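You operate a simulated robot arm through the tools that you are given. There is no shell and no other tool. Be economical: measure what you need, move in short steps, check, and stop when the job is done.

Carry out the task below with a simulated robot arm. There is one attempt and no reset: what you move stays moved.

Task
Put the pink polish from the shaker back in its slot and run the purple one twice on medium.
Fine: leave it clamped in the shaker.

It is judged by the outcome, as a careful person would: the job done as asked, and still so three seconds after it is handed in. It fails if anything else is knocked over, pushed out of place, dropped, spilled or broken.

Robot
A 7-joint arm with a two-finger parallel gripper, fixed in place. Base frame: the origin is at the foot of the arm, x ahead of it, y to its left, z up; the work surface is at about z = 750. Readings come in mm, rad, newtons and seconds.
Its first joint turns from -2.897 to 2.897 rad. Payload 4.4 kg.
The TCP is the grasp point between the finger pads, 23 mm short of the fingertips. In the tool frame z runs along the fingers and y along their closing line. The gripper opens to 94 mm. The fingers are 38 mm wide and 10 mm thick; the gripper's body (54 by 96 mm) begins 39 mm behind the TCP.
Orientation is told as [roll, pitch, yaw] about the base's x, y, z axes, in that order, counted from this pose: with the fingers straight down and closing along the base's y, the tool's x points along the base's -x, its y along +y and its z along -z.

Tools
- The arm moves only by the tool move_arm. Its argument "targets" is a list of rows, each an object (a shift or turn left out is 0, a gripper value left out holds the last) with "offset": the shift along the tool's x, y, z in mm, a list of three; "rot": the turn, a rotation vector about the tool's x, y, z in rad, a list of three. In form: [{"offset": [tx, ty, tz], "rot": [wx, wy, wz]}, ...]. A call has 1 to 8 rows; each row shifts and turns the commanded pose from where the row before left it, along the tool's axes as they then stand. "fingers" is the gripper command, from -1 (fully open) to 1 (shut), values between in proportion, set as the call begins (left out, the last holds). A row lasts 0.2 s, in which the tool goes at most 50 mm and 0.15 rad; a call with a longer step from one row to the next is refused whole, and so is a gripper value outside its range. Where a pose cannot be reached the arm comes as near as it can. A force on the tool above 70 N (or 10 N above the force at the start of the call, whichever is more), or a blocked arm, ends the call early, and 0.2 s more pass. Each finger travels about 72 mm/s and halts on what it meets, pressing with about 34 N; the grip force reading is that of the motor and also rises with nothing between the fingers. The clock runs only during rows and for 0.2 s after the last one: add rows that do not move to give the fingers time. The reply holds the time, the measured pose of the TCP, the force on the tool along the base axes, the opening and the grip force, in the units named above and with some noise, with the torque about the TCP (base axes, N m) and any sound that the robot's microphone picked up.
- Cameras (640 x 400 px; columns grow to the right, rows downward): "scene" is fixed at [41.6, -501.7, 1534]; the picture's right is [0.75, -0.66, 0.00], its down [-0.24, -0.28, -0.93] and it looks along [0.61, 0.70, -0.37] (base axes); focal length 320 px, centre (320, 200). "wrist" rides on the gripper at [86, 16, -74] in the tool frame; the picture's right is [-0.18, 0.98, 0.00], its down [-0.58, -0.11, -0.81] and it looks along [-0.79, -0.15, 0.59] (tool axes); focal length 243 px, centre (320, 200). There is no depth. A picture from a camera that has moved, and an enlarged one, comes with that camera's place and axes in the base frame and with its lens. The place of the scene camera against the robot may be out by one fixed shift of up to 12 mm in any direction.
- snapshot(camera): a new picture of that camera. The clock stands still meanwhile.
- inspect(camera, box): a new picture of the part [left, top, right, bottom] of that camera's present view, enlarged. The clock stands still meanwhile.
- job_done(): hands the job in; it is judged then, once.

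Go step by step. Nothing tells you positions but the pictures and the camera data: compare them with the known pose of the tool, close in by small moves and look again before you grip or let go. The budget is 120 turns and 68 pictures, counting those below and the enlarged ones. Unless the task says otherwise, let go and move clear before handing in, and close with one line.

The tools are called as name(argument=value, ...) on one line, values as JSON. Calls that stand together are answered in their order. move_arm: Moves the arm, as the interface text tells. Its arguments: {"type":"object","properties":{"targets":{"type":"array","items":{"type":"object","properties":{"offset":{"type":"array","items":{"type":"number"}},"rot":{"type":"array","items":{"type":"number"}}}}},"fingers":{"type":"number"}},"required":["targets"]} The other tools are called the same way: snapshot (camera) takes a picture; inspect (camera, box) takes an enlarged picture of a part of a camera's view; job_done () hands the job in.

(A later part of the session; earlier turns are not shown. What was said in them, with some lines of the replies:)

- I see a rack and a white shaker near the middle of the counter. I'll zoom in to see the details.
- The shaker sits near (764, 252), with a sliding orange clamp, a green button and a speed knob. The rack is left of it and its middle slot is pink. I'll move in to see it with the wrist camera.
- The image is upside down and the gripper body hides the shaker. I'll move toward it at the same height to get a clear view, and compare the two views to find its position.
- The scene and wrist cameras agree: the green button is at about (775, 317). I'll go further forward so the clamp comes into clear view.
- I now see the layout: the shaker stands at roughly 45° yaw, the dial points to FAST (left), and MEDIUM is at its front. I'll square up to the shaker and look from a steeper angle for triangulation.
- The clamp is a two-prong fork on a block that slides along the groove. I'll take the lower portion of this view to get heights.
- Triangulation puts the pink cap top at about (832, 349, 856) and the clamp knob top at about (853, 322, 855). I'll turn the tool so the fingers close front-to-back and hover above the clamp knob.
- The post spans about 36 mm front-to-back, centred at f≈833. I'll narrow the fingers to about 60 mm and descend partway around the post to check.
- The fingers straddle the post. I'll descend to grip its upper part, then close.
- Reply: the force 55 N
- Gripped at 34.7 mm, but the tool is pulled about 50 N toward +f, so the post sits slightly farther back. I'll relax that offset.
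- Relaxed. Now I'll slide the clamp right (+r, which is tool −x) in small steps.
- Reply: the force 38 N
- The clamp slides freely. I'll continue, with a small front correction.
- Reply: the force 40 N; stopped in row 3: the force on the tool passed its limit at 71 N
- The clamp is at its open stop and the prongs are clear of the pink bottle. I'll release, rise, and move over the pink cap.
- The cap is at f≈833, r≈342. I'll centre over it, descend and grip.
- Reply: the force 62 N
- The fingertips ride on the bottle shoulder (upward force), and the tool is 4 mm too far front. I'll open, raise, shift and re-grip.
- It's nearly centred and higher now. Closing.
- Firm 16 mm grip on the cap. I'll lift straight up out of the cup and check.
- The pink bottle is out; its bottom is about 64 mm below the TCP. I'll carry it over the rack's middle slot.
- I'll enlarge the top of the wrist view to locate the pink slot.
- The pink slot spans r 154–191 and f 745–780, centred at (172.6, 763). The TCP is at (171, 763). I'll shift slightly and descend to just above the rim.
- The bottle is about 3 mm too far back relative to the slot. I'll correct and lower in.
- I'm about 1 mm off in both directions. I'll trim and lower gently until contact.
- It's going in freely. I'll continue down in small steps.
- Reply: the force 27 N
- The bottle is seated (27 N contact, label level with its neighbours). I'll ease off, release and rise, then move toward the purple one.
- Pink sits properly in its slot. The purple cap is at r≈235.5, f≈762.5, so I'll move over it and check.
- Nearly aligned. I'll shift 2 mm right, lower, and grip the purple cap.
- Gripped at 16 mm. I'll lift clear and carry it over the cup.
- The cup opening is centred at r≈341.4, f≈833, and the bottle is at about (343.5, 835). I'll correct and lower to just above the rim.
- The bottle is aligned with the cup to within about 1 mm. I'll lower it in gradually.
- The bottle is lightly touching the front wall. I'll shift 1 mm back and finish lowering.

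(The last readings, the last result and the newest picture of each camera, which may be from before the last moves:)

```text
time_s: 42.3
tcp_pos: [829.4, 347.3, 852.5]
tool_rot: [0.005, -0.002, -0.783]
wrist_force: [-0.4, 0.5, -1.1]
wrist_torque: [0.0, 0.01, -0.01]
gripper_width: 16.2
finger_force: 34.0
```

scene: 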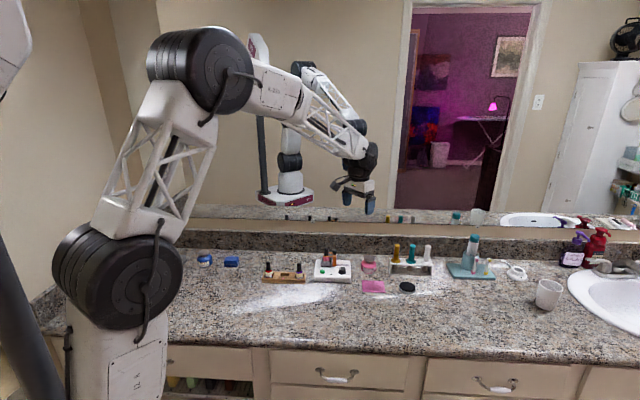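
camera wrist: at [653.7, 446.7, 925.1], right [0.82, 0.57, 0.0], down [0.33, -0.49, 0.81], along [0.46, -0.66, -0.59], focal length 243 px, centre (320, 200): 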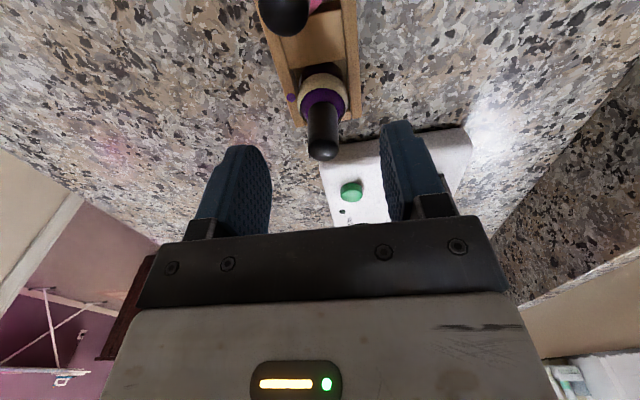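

move_arm(targets=[{"offset": [0, 0, 1.5]}, {"offset": [0, 0, 1]}, {"offset": [0, 0, 1]}, {}])

```text
time_s: 43.3
tcp_pos: [830.6, 350.6, 849.2]
tool_rot: [0.004, -0.001, -0.783]
wrist_force: [-1.3, -0.8, 8.3]
wrist_torque: [-0.05, 0.11, 0.03]
gripper_width: 16.4
finger_force: 35.0
```

Seated with light contact. I'll release, rise, and go back over the clamp post.

move_arm(fingers=-0.3, targets=[{}, {}, {"offset": [0, 0, -20]}, {"offset": [0, 0, -35]}, {"offset": [-35, 0, 0]}, {"offset": [-35, 0, 0]}, {}, {}])

snapshot(camera="wrist")

inspect(camera="scene", box=[290, 230, 370, 280])

```text
time_s: 45.1
tcp_pos: [880.0, 299.7, 908.6]
tool_rot: [0.004, -0.002, -0.783]
wrist_force: [-0.6, -0.3, 0.2]
wrist_torque: [-0.03, 0.01, 0.0]
gripper_width: 61.0
finger_force: 0.0
```

```text
26 pictures are left
camera wrist: at [829.6, 371.3, 980.3], right [0.82, 0.57, 0.0], down [0.33, -0.49, 0.81], along [0.46, -0.66, -0.59], focal length 243 px, centre (320, 200)
```

wrist: 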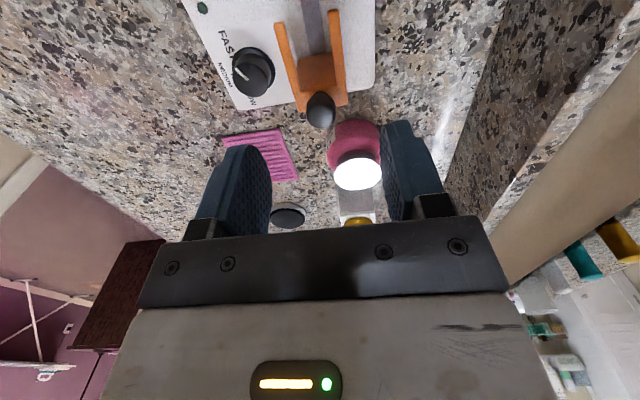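

```text
8.00 times, centred on (330, 255) of scene
camera zoom: at [41.6, -501.7, 1534.0], right [0.75, -0.66, 0.0], down [-0.24, -0.28, -0.93], along [0.61, 0.7, -0.37], focal length 2560 px, centre (240, -240)
```

zoom: 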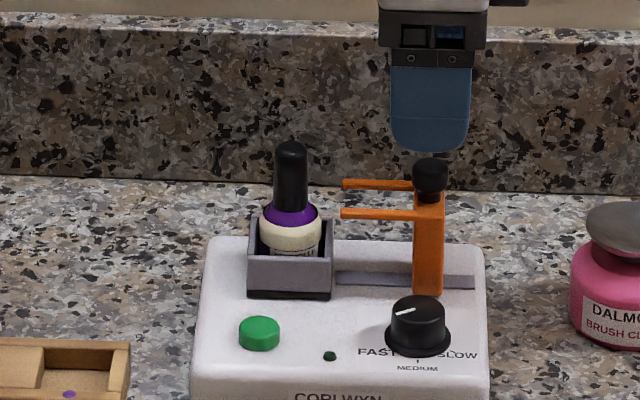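

Purple stands in the cup. I'll descend on the post, grip, and check the forces.

move_arm(targets=[{"offset": [0, 0, 30]}, {"offset": [0, 0, 30]}, {"offset": [0, 0, 2]}, {}])

move_arm(fingers=0.6, targets=[{}, {}, {}])

```text
time_s: 46.1
tcp_pos: [880.9, 300.8, 842.4]
tool_rot: [0.004, -0.001, -0.782]
wrist_force: [-0.2, -0.8, -0.3]
wrist_torque: [-0.03, 0.0, 0.0]
gripper_width: 61.1
finger_force: 0.0
```

```text
time_s: 46.9
tcp_pos: [879.3, 301.6, 843.4]
tool_rot: [0.003, -0.004, -0.785]
wrist_force: [-6.0, -7.0, 2.2]
wrist_torque: [-0.15, 0.39, -0.11]
gripper_width: 35.2
finger_force: 45.4
```

Good grip with little side load. Now I'll slide left (tool +x) by about 37 mm in steps.

move_arm(targets=[{"offset": [6, 0.2, 0]}, {"offset": [6, 0.2, 0]}, {"offset": [6, 0.2, 0]}, {}])

inspect(camera="wrist", box=[220, 0, 420, 200])

```text
time_s: 47.9
tcp_pos: [867.2, 314.0, 843.1]
tool_rot: [0.005, -0.001, -0.784]
wrist_force: [-22.8, -22.6, 35.4]
wrist_torque: [-0.63, 0.62, -0.3]
gripper_width: 34.8
finger_force: 45.5
```

```text
2.00 times, centred on (320, 100) of wrist
camera zoom: at [816.9, 384.5, 917.2], right [0.82, 0.57, 0.01], down [0.33, -0.49, 0.81], along [0.46, -0.66, -0.59], focal length 485 px, centre (320, 400)
```

zoom: 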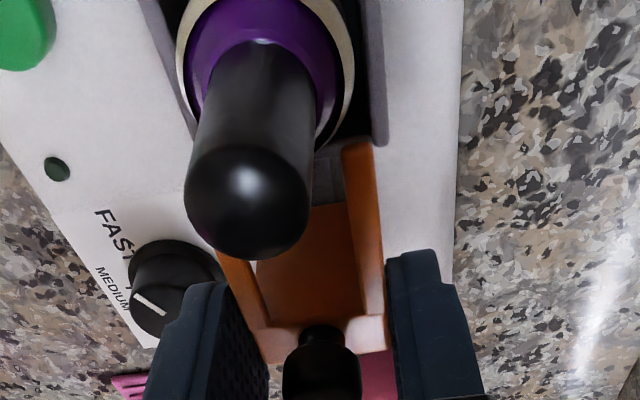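

The cap will pass between the prongs with about 2 mm offset. I'll continue, relieving the side load.

move_arm(targets=[{"offset": [4, -1, -1]}, {"offset": [5, 0.2, 0]}, {"offset": [4, 0.2, 0]}, {}])

inspect(camera="wrist", box=[220, 0, 420, 200])

```text
time_s: 48.9
tcp_pos: [858.4, 321.5, 844.0]
tool_rot: [0.005, -0.001, -0.783]
wrist_force: [10.4, 8.2, 24.8]
wrist_torque: [-0.11, -0.3, -0.1]
gripper_width: 34.8
finger_force: 45.1
```

```text
2.00 times, centred on (320, 100) of wrist
camera zoom: at [807.8, 393.4, 917.2], right [0.82, 0.57, 0.01], down [0.33, -0.49, 0.81], along [0.46, -0.66, -0.59], focal length 485 px, centre (320, 400)
```

zoom: 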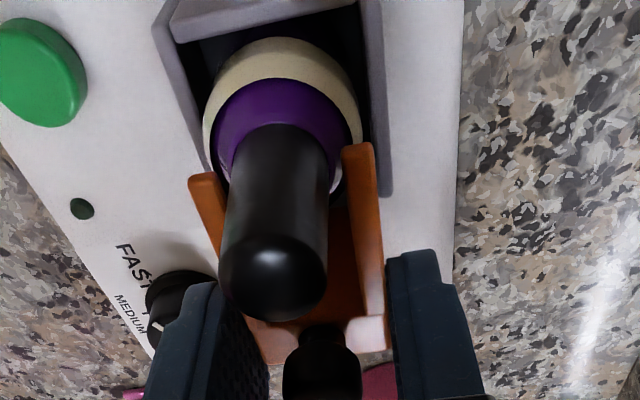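

The prongs straddle the cap. A few more mm until the stop.

move_arm(targets=[{"offset": [2, 0, -0.5]}, {"offset": [2, 0, 0]}, {"offset": [2, 0, 0]}, {}])

inspect(camera="wrist", box=[220, 0, 420, 200])

inspect(camera="scene", box=[290, 230, 370, 280])

```text
time_s: 49.9
tcp_pos: [855.0, 327.5, 844.9]
tool_rot: [0.005, -0.002, -0.782]
wrist_force: [23.0, 22.7, 22.5]
wrist_torque: [0.3, -0.22, -0.33]
gripper_width: 34.7
finger_force: 44.9
```

```text
2.00 times, centred on (320, 100) of wrist
camera zoom: at [803.9, 397.3, 917.1], right [0.82, 0.57, 0.01], down [0.33, -0.49, 0.81], along [0.46, -0.66, -0.59], focal length 485 px, centre (320, 400)
```

zoom: 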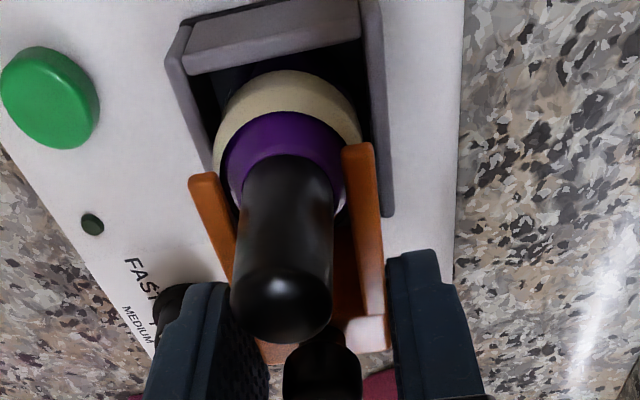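

```text
8.00 times, centred on (330, 255) of scene
camera zoom: at [41.6, -501.7, 1534.0], right [0.75, -0.66, 0.0], down [-0.24, -0.28, -0.93], along [0.61, 0.7, -0.37], focal length 2560 px, centre (240, -240)
```

zoom: 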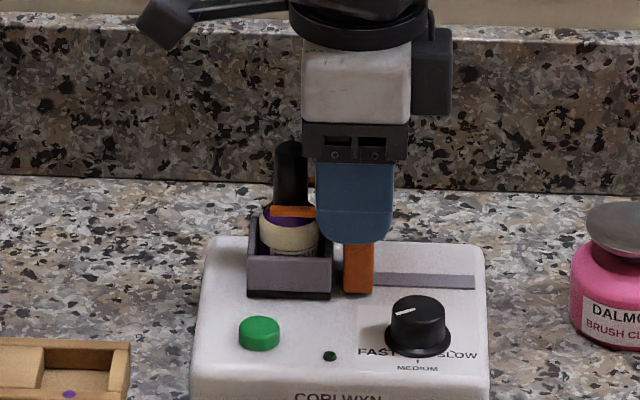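

It's about 2 mm short of its original closed position, so I'll push until the stop.

move_arm(targets=[{"offset": [2, 1, 0]}, {"offset": [2, 0, 0]}, {"offset": [1, 0, 0]}, {}])

inspect(camera="scene", box=[290, 230, 370, 280])

```text
time_s: 50.9
tcp_pos: [851.0, 329.9, 842.4]
tool_rot: [0.002, -0.002, -0.784]
wrist_force: [41.7, -13.5, 10.5]
wrist_torque: [-0.47, -0.33, -0.66]
gripper_width: 34.9
finger_force: 44.9
```

```text
8.00 times, centred on (330, 255) of scene
camera zoom: at [41.6, -501.7, 1534.0], right [0.75, -0.66, 0.0], down [-0.24, -0.28, -0.93], along [0.61, 0.7, -0.37], focal length 2560 px, centre (240, -240)
```

zoom: 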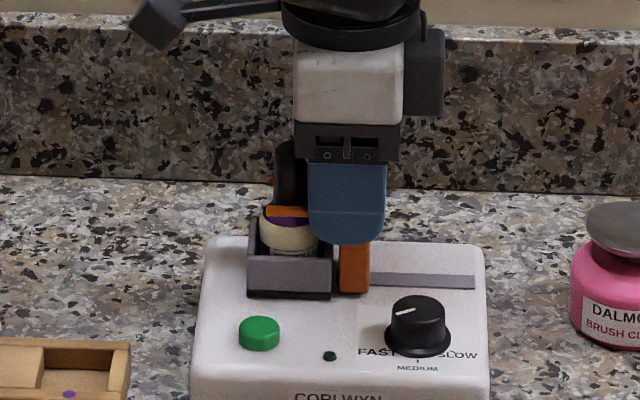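

The clamp hit its closed stop, so purple is clamped. I'll release, rise, and turn the tool back so the fingers close left-right for the dial.

move_arm(fingers=-0.3, targets=[{}, {}, {"offset": [0, 0, -20]}, {"offset": [0, 0, -30]}, {"offset": [0, 0, -30]}, {"rot": [0, 0, -0.143]}, {"rot": [0, 0, -0.143]}, {"rot": [0, 0, -0.143]}])

move_arm(targets=[{"rot": [0, 0, -0.143]}, {"rot": [0, 0, -0.143]}, {"rot": [0, 0, -0.143]}, {"rot": [0, 0, -0.143]}, {"rot": [0, 0, -0.143]}, {"rot": [0, 0, -0.143]}, {"rot": [0, 0, -0.143]}, {"rot": [0, 0, -0.141]}])

```text
time_s: 52.7
tcp_pos: [849.6, 329.4, 922.3]
tool_rot: [0.003, -0.003, -0.352]
wrist_force: [-0.3, -1.1, 0.1]
wrist_torque: [0.01, 0.0, 0.0]
gripper_width: 61.3
finger_force: 0.1
```

```text
time_s: 54.5
tcp_pos: [851.1, 328.6, 923.4]
tool_rot: [-0.001, -0.004, 0.789]
wrist_force: [-0.1, 0.6, -0.8]
wrist_torque: [0.03, 0.02, -0.01]
gripper_width: 61.1
finger_force: 0.0
```

Now I'll move over the dial and partly down for a look.

move_arm(targets=[{"offset": [25, -18, 0]}, {"offset": [25.7, -17, 0]}, {}, {"offset": [0, 0, 30]}, {"offset": [0, 0, 23]}, {}, {}])

inspect(camera="wrist", box=[220, 30, 420, 230])

```text
time_s: 56.1
tcp_pos: [841.7, 268.6, 870.1]
tool_rot: [-0.003, -0.004, 0.788]
wrist_force: [0.3, -0.6, -0.8]
wrist_torque: [0.03, 0.02, 0.01]
gripper_width: 60.9
finger_force: 0.0
```

```text
2.00 times, centred on (320, 130) of wrist
camera zoom: at [767.8, 216.9, 943.1], right [-0.57, 0.82, 0.0], down [0.48, 0.33, 0.81], along [0.67, 0.46, -0.59], focal length 485 px, centre (320, 340)
```

zoom: 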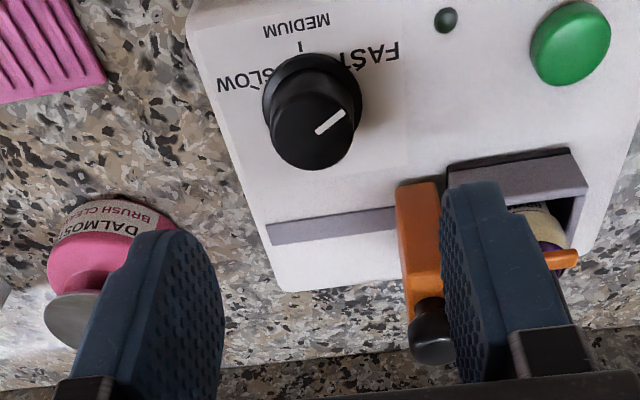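

The dial top is centred about 2.5 mm from the tool axis. I'll correct, narrow the fingers, and descend around the dial.

move_arm(fingers=-0.08, targets=[{"offset": [2.5, -2.5, 0]}, {}, {"offset": [0, 0, 30]}, {"offset": [0, 0, 22]}, {}, {}])

inspect(camera="wrist", box=[220, 30, 420, 230])

inspect(camera="scene", box=[290, 230, 370, 280])

```text
time_s: 57.5
tcp_pos: [839.4, 264.7, 819.1]
tool_rot: [-0.002, -0.004, 0.786]
wrist_force: [0.0, 0.0, -0.5]
wrist_torque: [-0.04, 0.02, 0.03]
gripper_width: 50.5
finger_force: 0.0
```

```text
2.00 times, centred on (320, 130) of wrist
camera zoom: at [766.7, 212.6, 892.8], right [-0.57, 0.82, 0.0], down [0.48, 0.33, 0.81], along [0.67, 0.46, -0.59], focal length 485 px, centre (320, 340)
```

zoom: 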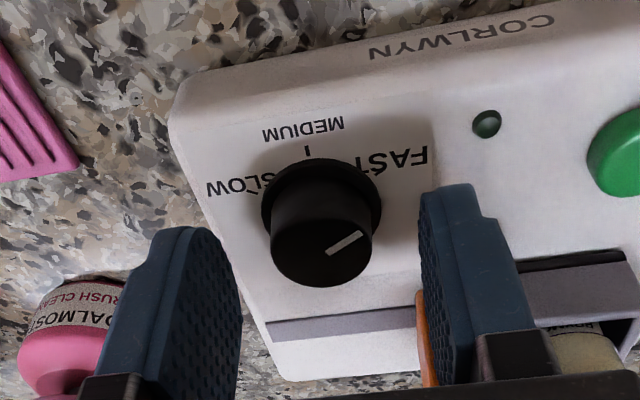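

```text
8.00 times, centred on (330, 255) of scene
camera zoom: at [41.6, -501.7, 1534.0], right [0.75, -0.66, 0.0], down [-0.24, -0.28, -0.93], along [0.61, 0.7, -0.37], focal length 2560 px, centre (240, -240)
```

zoom: 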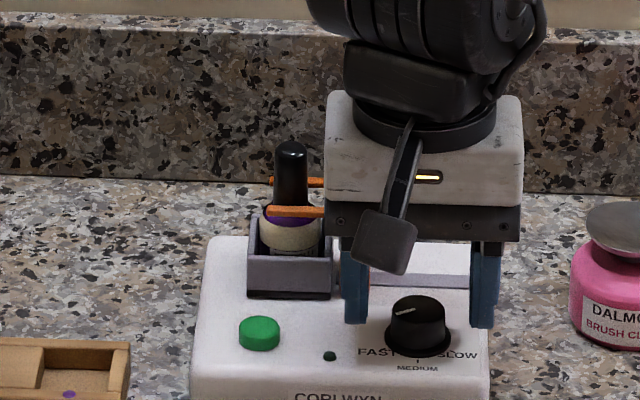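

The dial is at f≈782.5, r≈408.5. I'll trim, lower to grip height, and close on it.

move_arm(targets=[{"offset": [-1.5, -2, 0]}, {"offset": [0, 0, 7]}, {"offset": [0, 0, 6]}, {}])

move_arm(fingers=0.6, targets=[{}, {}, {}])

```text
time_s: 58.5
tcp_pos: [842.3, 265.5, 805.2]
tool_rot: [-0.002, -0.003, 0.788]
wrist_force: [-6.0, -6.8, 9.1]
wrist_torque: [-0.07, 0.49, 0.24]
gripper_width: 50.8
finger_force: 0.5
```

```text
time_s: 59.3
tcp_pos: [841.6, 265.9, 805.9]
tool_rot: [-0.001, -0.004, 0.788]
wrist_force: [-18.6, 25.3, 14.9]
wrist_torque: [0.31, 0.66, -0.09]
gripper_width: 27.8
finger_force: 45.1
```

There was slight contact as I lowered, so I'll check before turning.

inspect(camera="scene", box=[300, 230, 380, 280])

snapshot(camera="wrist")

```text
8.00 times, centred on (340, 255) of scene
camera zoom: at [41.6, -501.7, 1534.0], right [0.75, -0.66, 0.0], down [-0.24, -0.28, -0.93], along [0.61, 0.7, -0.37], focal length 2560 px, centre (160, -240)
```

zoom: 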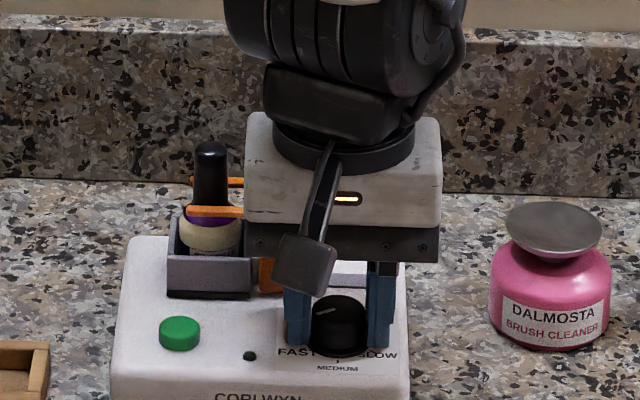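

```text
15 pictures are left
camera wrist: at [769.1, 214.9, 878.7], right [-0.57, 0.82, 0.0], down [0.48, 0.33, 0.81], along [0.67, 0.46, -0.59], focal length 243 px, centre (320, 200)
```

wrist: 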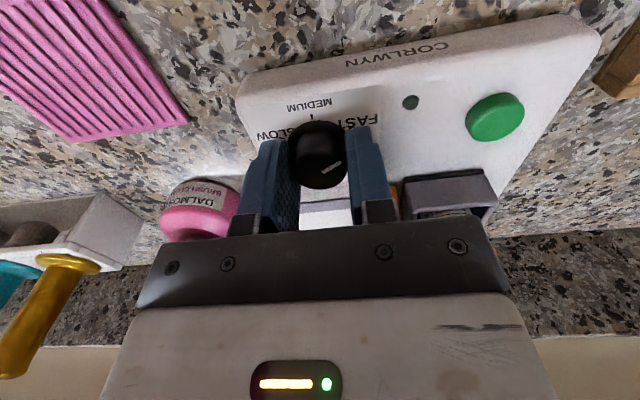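

The grip on the dial is good (27.8 mm). I'll relieve the side load, raise slightly, and begin turning counter-clockwise (tool −z rotation).

move_arm(targets=[{"offset": [0, 1, -2]}, {"rot": [0, 0, -0.08]}, {"rot": [0, 0, -0.08]}, {"rot": [0, 0, -0.08]}, {}])

```text
time_s: 60.5
tcp_pos: [840.3, 266.3, 805.6]
tool_rot: [-0.001, -0.001, 1.027]
wrist_force: [-4.7, 0.2, -30.7]
wrist_torque: [0.35, -0.18, 0.0]
gripper_width: 27.5
finger_force: 44.5
```

Raising pulled on the knob, so I'll undo that and continue turning.

move_arm(targets=[{"offset": [0, 0, 1.5], "rot": [0, 0, -0.08]}, {"rot": [0, 0, -0.08]}, {"rot": [0, 0, -0.08]}, {"rot": [0, 0, -0.08]}, {}])

inspect(camera="wrist", box=[220, 60, 420, 220])

```text
time_s: 61.7
tcp_pos: [840.9, 265.9, 805.9]
tool_rot: [-0.002, -0.002, 1.347]
wrist_force: [-30.9, -8.2, -1.1]
wrist_torque: [0.37, 0.7, -0.03]
gripper_width: 27.1
finger_force: 44.8
```

```text
2.50 times, centred on (320, 140) of wrist
camera zoom: at [805.8, 184.4, 879.0], right [-0.92, 0.4, 0.0], down [0.23, 0.54, 0.81], along [0.32, 0.74, -0.59], focal length 606 px, centre (320, 350)
```

zoom: 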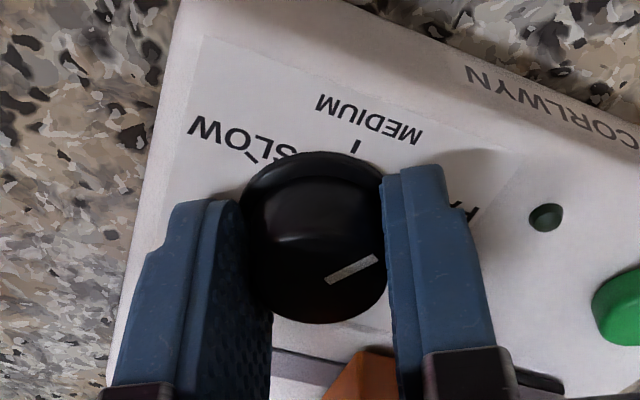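

The dial turns with the gripper (0.56 rad so far). I'll continue to a total of about 60°.

move_arm(targets=[{"offset": [0, 0.8, 0], "rot": [0, 0, -0.081]}, {"rot": [0, 0, -0.081]}, {"rot": [0, 0, -0.081]}, {"rot": [0, 0, -0.081]}, {"rot": [0, 0, -0.081]}, {"rot": [0, 0, -0.081]}, {}])

inspect(camera="wrist", box=[220, 60, 420, 220])

```text
time_s: 63.3
tcp_pos: [839.7, 266.5, 804.2]
tool_rot: [-0.004, -0.001, 1.834]
wrist_force: [-35.0, -14.4, 15.0]
wrist_torque: [-0.46, 1.07, -0.02]
gripper_width: 27.3
finger_force: 44.9
```

```text
2.50 times, centred on (320, 140) of wrist
camera zoom: at [846.7, 177.4, 879.1], right [-1.0, -0.08, 0.0], down [-0.05, 0.59, 0.81], along [-0.06, 0.8, -0.59], focal length 606 px, centre (320, 350)
```

zoom: 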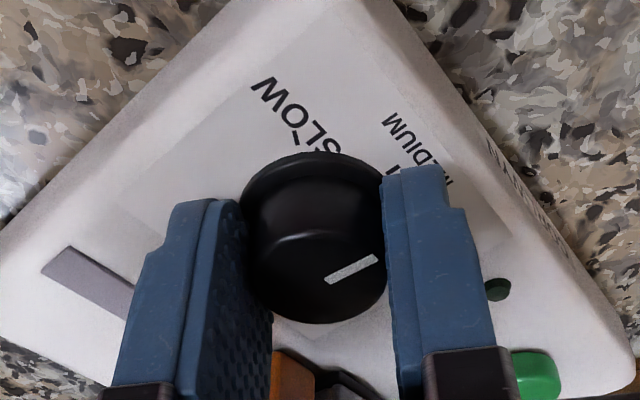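

The pointer direction (≈203° in the tool frame) matches the MEDIUM tick (≈204°). I'll release, rise and check.

move_arm(fingers=-0.08, targets=[{}, {}, {"offset": [0, 0, -20]}, {"offset": [0, 0, -40]}, {"offset": [0, 0, -40]}, {}])

inspect(camera="scene", box=[290, 230, 370, 280])

```text
time_s: 64.7
tcp_pos: [840.7, 266.8, 904.0]
tool_rot: [-0.002, 0.0, 1.832]
wrist_force: [-0.2, 0.6, -0.5]
wrist_torque: [0.03, 0.04, -0.01]
gripper_width: 50.7
finger_force: 0.2
```

```text
8.00 times, centred on (330, 255) of scene
camera zoom: at [41.6, -501.7, 1534.0], right [0.75, -0.66, 0.0], down [-0.24, -0.28, -0.93], along [0.61, 0.7, -0.37], focal length 2560 px, centre (240, -240)
```

zoom: 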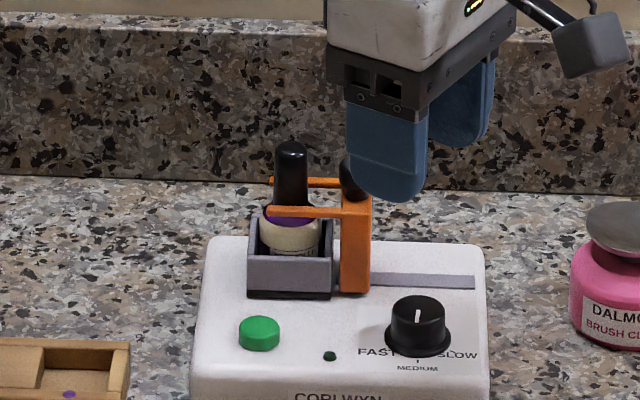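

The dial is on MEDIUM and the bottle is clamped. Next I'll close the fingers, turn back, and go above the green button at (777.6, 314.6).

move_arm(fingers=1, targets=[{"rot": [0, 0, 0.149]}, {"rot": [0, 0, 0.15]}, {"rot": [0, 0, 0.15]}, {"rot": [0, 0, 0.15]}, {"rot": [0, 0, 0.15]}, {"rot": [0, 0, 0.15]}, {"rot": [0, 0, 0.15]}, {}])

move_arm(targets=[{"offset": [5, 39, 0]}, {"offset": [5.5, 39.5, 0]}, {}, {"offset": [0, 0, 30]}, {"offset": [0, 0, 30]}, {"offset": [0, 0, 15]}, {}, {}])

inspect(camera="wrist", box=[220, 60, 420, 220])

inspect(camera="scene", box=[290, 230, 370, 280])

```text
time_s: 66.5
tcp_pos: [840.4, 266.5, 906.2]
tool_rot: [-0.003, -0.004, 0.782]
wrist_force: [0.0, -0.1, -0.6]
wrist_torque: [0.04, 0.01, 0.04]
gripper_width: 0.0
finger_force: 33.4
```

```text
time_s: 68.3
tcp_pos: [778.4, 314.5, 828.5]
tool_rot: [-0.001, -0.004, 0.785]
wrist_force: [0.0, 0.0, 0.6]
wrist_torque: [0.01, 0.0, 0.04]
gripper_width: 0.0
finger_force: 33.8
```

```text
2.50 times, centred on (320, 140) of wrist
camera zoom: at [705.3, 263.4, 902.5], right [-0.56, 0.83, 0.0], down [0.49, 0.33, 0.81], along [0.67, 0.46, -0.59], focal length 606 px, centre (320, 350)
```

zoom: 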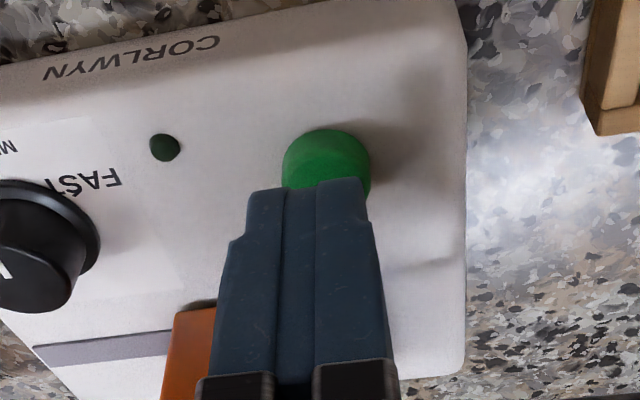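

```text
8.00 times, centred on (330, 255) of scene
camera zoom: at [41.6, -501.7, 1534.0], right [0.75, -0.66, 0.0], down [-0.24, -0.28, -0.93], along [0.61, 0.7, -0.37], focal length 2560 px, centre (240, -240)
```

zoom: 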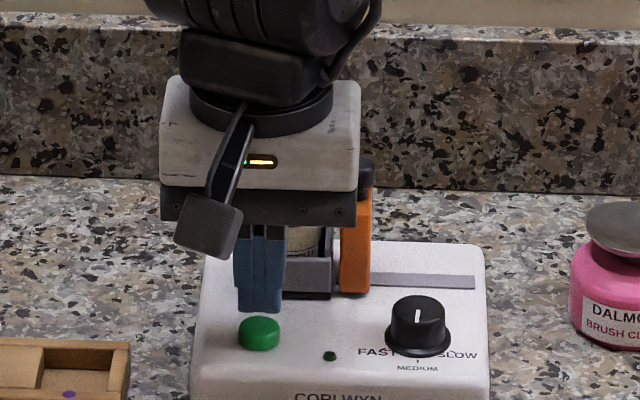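

Aligned over the button. I'll lower toward it and press gently.

move_arm(targets=[{"offset": [0, 0, 8]}, {"offset": [0, 0, 6]}, {"offset": [0, 0, 2]}, {"offset": [0, 0, 2]}, {}])

```text
time_s: 69.5
tcp_pos: [778.5, 314.6, 811.9]
tool_rot: [-0.002, -0.004, 0.784]
wrist_force: [0.8, -0.1, 2.0]
wrist_torque: [-0.01, -0.02, 0.01]
gripper_width: 0.0
finger_force: 34.1
heard: click
```

I heard a click. I'll lift off and listen for the run.

move_arm(targets=[{"offset": [0, 0, -15]}, {"offset": [0, 0, -25]}, {}])

inspect(camera="scene", box=[290, 230, 370, 280])

```text
time_s: 70.3
tcp_pos: [775.3, 315.4, 851.7]
tool_rot: [-0.002, -0.003, 0.782]
wrist_force: [0.0, 0.4, 0.2]
wrist_torque: [0.02, -0.01, -0.01]
gripper_width: 0.0
finger_force: 34.3
```

```text
8.00 times, centred on (330, 255) of scene
camera zoom: at [41.6, -501.7, 1534.0], right [0.75, -0.66, 0.0], down [-0.24, -0.28, -0.93], along [0.61, 0.7, -0.37], focal length 2560 px, centre (240, -240)
```

zoom: 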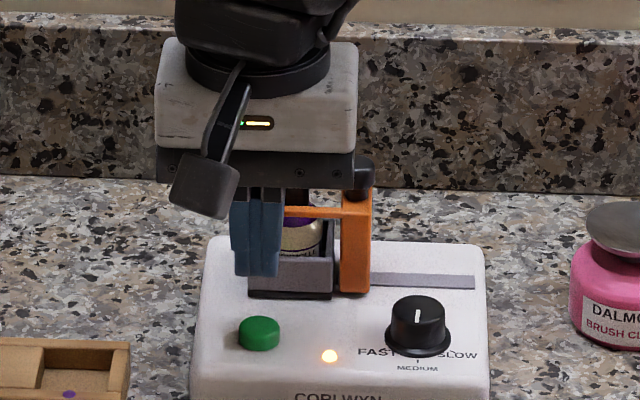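

The lamp is lit, so the first run is under way. I'll wait for it to end, listening.

move_arm(targets=[{}, {}, {}, {}, {}, {}, {}, {}])

move_arm(targets=[{}, {}, {}, {}, {}, {}, {}, {}])

move_arm(targets=[{}, {}, {}, {}, {}, {}, {}, {}])

inspect(camera="scene", box=[290, 230, 370, 280])

```text
time_s: 72.1
tcp_pos: [775.5, 313.5, 849.4]
tool_rot: [-0.004, -0.003, 0.783]
wrist_force: [-0.9, 1.1, -0.1]
wrist_torque: [0.0, 0.0, 0.03]
gripper_width: 0.0
finger_force: 34.3
```

```text
time_s: 73.9
tcp_pos: [776.4, 315.6, 851.0]
tool_rot: [0.0, -0.003, 0.785]
wrist_force: [0.2, 0.5, 0.0]
wrist_torque: [0.0, 0.01, 0.0]
gripper_width: 0.0
finger_force: 33.9
```

```text
time_s: 75.7
tcp_pos: [776.8, 315.1, 850.7]
tool_rot: [-0.001, -0.003, 0.784]
wrist_force: [0.1, -0.6, 0.2]
wrist_torque: [-0.01, -0.02, -0.01]
gripper_width: 0.0
finger_force: 34.1
```

```text
8.00 times, centred on (330, 255) of scene
camera zoom: at [41.6, -501.7, 1534.0], right [0.75, -0.66, 0.0], down [-0.24, -0.28, -0.93], along [0.61, 0.7, -0.37], focal length 2560 px, centre (240, -240)
```

zoom: 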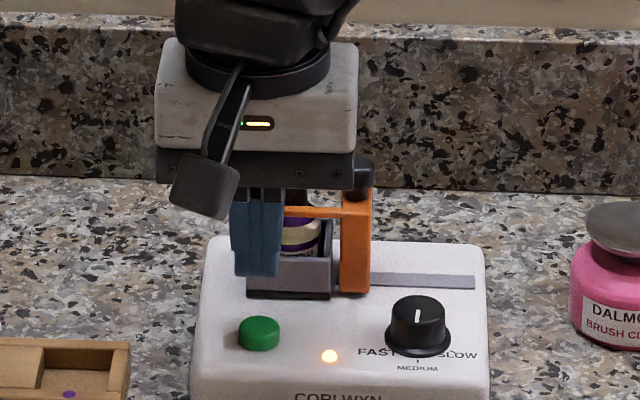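

Still running. I'll wait on.

move_arm(targets=[{}, {}, {}, {}, {}, {}, {}, {}])

move_arm(targets=[{}, {}, {}, {}, {}, {}, {}, {}])

move_arm(targets=[{}, {}, {}, {}, {}, {}, {}, {}])

move_arm(targets=[{}, {}, {}, {}, {}, {}, {}, {}])

```text
time_s: 77.5
tcp_pos: [775.1, 314.0, 851.1]
tool_rot: [-0.002, -0.004, 0.783]
wrist_force: [-0.4, 0.0, 0.1]
wrist_torque: [-0.01, 0.01, 0.0]
gripper_width: 0.0
finger_force: 33.6
```

```text
time_s: 79.3
tcp_pos: [775.4, 314.5, 851.7]
tool_rot: [-0.002, -0.003, 0.783]
wrist_force: [-0.4, -0.2, -0.1]
wrist_torque: [0.02, 0.01, 0.0]
gripper_width: 0.0
finger_force: 33.6
```

```text
time_s: 81.1
tcp_pos: [776.2, 315.7, 851.5]
tool_rot: [-0.002, -0.004, 0.784]
wrist_force: [-0.3, -1.1, 0.5]
wrist_torque: [-0.02, -0.01, 0.0]
gripper_width: 0.0
finger_force: 34.1
```

```text
time_s: 82.9
tcp_pos: [776.2, 314.1, 851.0]
tool_rot: [-0.001, -0.003, 0.784]
wrist_force: [1.0, 0.0, -0.3]
wrist_torque: [-0.02, 0.02, -0.01]
gripper_width: 0.0
finger_force: 34.6
```

inspect(camera="scene", box=[290, 230, 370, 280])

```text
8.00 times, centred on (330, 255) of scene
camera zoom: at [41.6, -501.7, 1534.0], right [0.75, -0.66, 0.0], down [-0.24, -0.28, -0.93], along [0.61, 0.7, -0.37], focal length 2560 px, centre (240, -240)
```

zoom: 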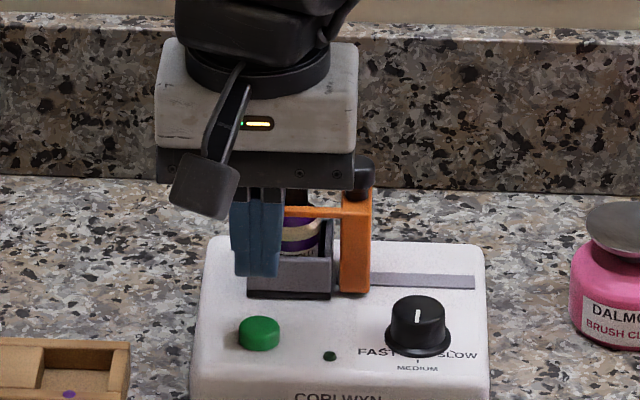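

The lamp is off, so run one is finished. Now the second press.

move_arm(targets=[{"offset": [0, 0, 22]}, {"offset": [0, 0, 12]}, {"offset": [0, 0, 4]}, {"offset": [0, 0, 2]}, {}])

```text
time_s: 84.1
tcp_pos: [778.4, 314.6, 810.5]
tool_rot: [-0.002, -0.004, 0.784]
wrist_force: [-0.6, 0.7, -0.1]
wrist_torque: [-0.01, 0.03, -0.02]
gripper_width: 0.0
finger_force: 33.5
heard: click
```

Click heard. I'll lift off well clear and verify the lamp.

move_arm(targets=[{"offset": [0, 0, -15]}, {"offset": [0, 0, -35]}, {"offset": [0, 0, -45]}, {"offset": [0, 0, -45]}, {}])

inspect(camera="scene", box=[250, 210, 390, 297])

```text
time_s: 85.3
tcp_pos: [776.2, 315.1, 950.5]
tool_rot: [-0.003, -0.004, 0.784]
wrist_force: [-0.8, 1.1, -0.5]
wrist_torque: [0.01, 0.03, -0.02]
gripper_width: 0.1
finger_force: 33.8
```

```text
4.57 times, centred on (320, 254) of scene
camera zoom: at [41.6, -501.7, 1534.0], right [0.75, -0.66, 0.0], down [-0.24, -0.28, -0.93], along [0.61, 0.7, -0.37], focal length 1463 px, centre (320, -45)
```

zoom: 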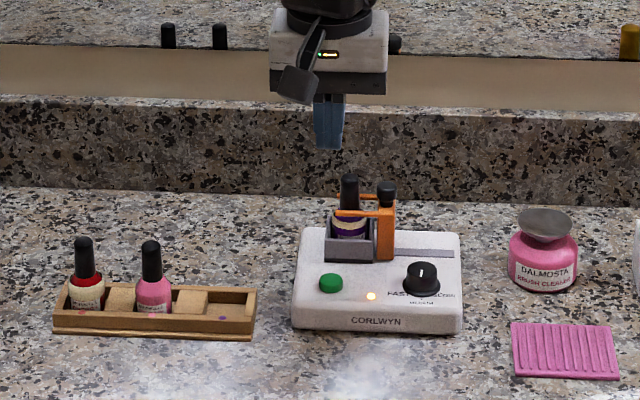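

The second run is going. I'll wait for it to finish.

move_arm(targets=[{}, {}, {}, {}, {}, {}, {}, {}])

move_arm(targets=[{}, {}, {}, {}, {}, {}, {}, {}])

move_arm(targets=[{}, {}, {}, {}, {}, {}, {}, {}])

move_arm(targets=[{}, {}, {}, {}, {}, {}, {}, {}])

move_arm(targets=[{}, {}, {}, {}, {}, {}, {}, {}])

move_arm(targets=[{}, {}, {}, {}, {}, {}, {}, {}])

move_arm(targets=[{}, {}, {}, {}, {}, {}, {}, {}])

inspect(camera="scene", box=[250, 210, 390, 297])

```text
time_s: 87.1
tcp_pos: [776.4, 313.4, 948.6]
tool_rot: [-0.002, -0.004, 0.783]
wrist_force: [-0.3, 0.8, 0.5]
wrist_torque: [0.04, -0.01, 0.0]
gripper_width: 0.0
finger_force: 34.0
```

```text
time_s: 88.9
tcp_pos: [774.6, 315.6, 950.1]
tool_rot: [-0.001, -0.004, 0.782]
wrist_force: [-0.6, 1.0, -0.2]
wrist_torque: [-0.02, -0.01, -0.04]
gripper_width: 0.0
finger_force: 33.8
```

```text
time_s: 90.7
tcp_pos: [775.8, 314.6, 950.9]
tool_rot: [-0.002, -0.004, 0.782]
wrist_force: [-0.3, 0.5, -0.8]
wrist_torque: [0.0, 0.01, -0.01]
gripper_width: 0.0
finger_force: 33.9
```

```text
time_s: 92.5
tcp_pos: [776.2, 315.0, 948.9]
tool_rot: [-0.001, -0.004, 0.782]
wrist_force: [0.2, 0.1, 0.0]
wrist_torque: [0.01, -0.01, -0.02]
gripper_width: 0.1
finger_force: 33.9
```

```text
time_s: 94.3
tcp_pos: [775.4, 314.7, 950.1]
tool_rot: [-0.002, -0.004, 0.784]
wrist_force: [0.5, 0.1, -0.2]
wrist_torque: [-0.02, 0.0, -0.02]
gripper_width: 0.0
finger_force: 34.2
```

```text
time_s: 96.1
tcp_pos: [775.3, 316.0, 950.0]
tool_rot: [-0.001, -0.004, 0.783]
wrist_force: [0.9, -0.1, -0.3]
wrist_torque: [-0.02, -0.04, 0.0]
gripper_width: 0.1
finger_force: 34.0
```

```text
time_s: 97.9
tcp_pos: [775.2, 314.6, 949.3]
tool_rot: [-0.001, -0.003, 0.784]
wrist_force: [-0.5, 0.9, -0.6]
wrist_torque: [0.01, 0.0, -0.02]
gripper_width: 0.0
finger_force: 34.1
```

```text
4.57 times, centred on (320, 254) of scene
camera zoom: at [41.6, -501.7, 1534.0], right [0.75, -0.66, 0.0], down [-0.24, -0.28, -0.93], along [0.61, 0.7, -0.37], focal length 1463 px, centre (320, -45)
```

zoom: 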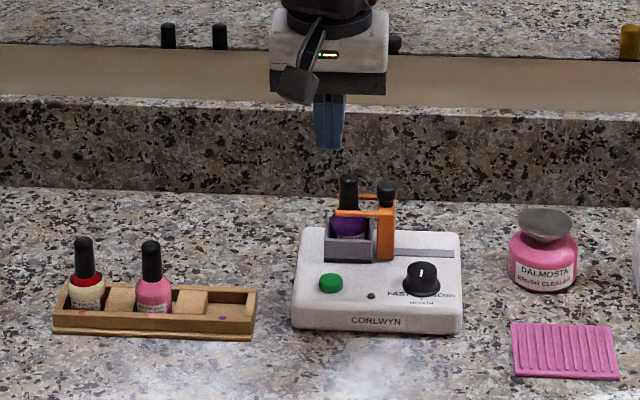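

The lamp is off after the second run. Pink is in its slot, purple is clamped with the dial on MEDIUM, and the arm is clear, so I'm handing in.

job_done()

```text
The job is handed in.
```

The pink polish is back in its slot, and the purple one has had two full runs on medium and is still clamped in the shaker.
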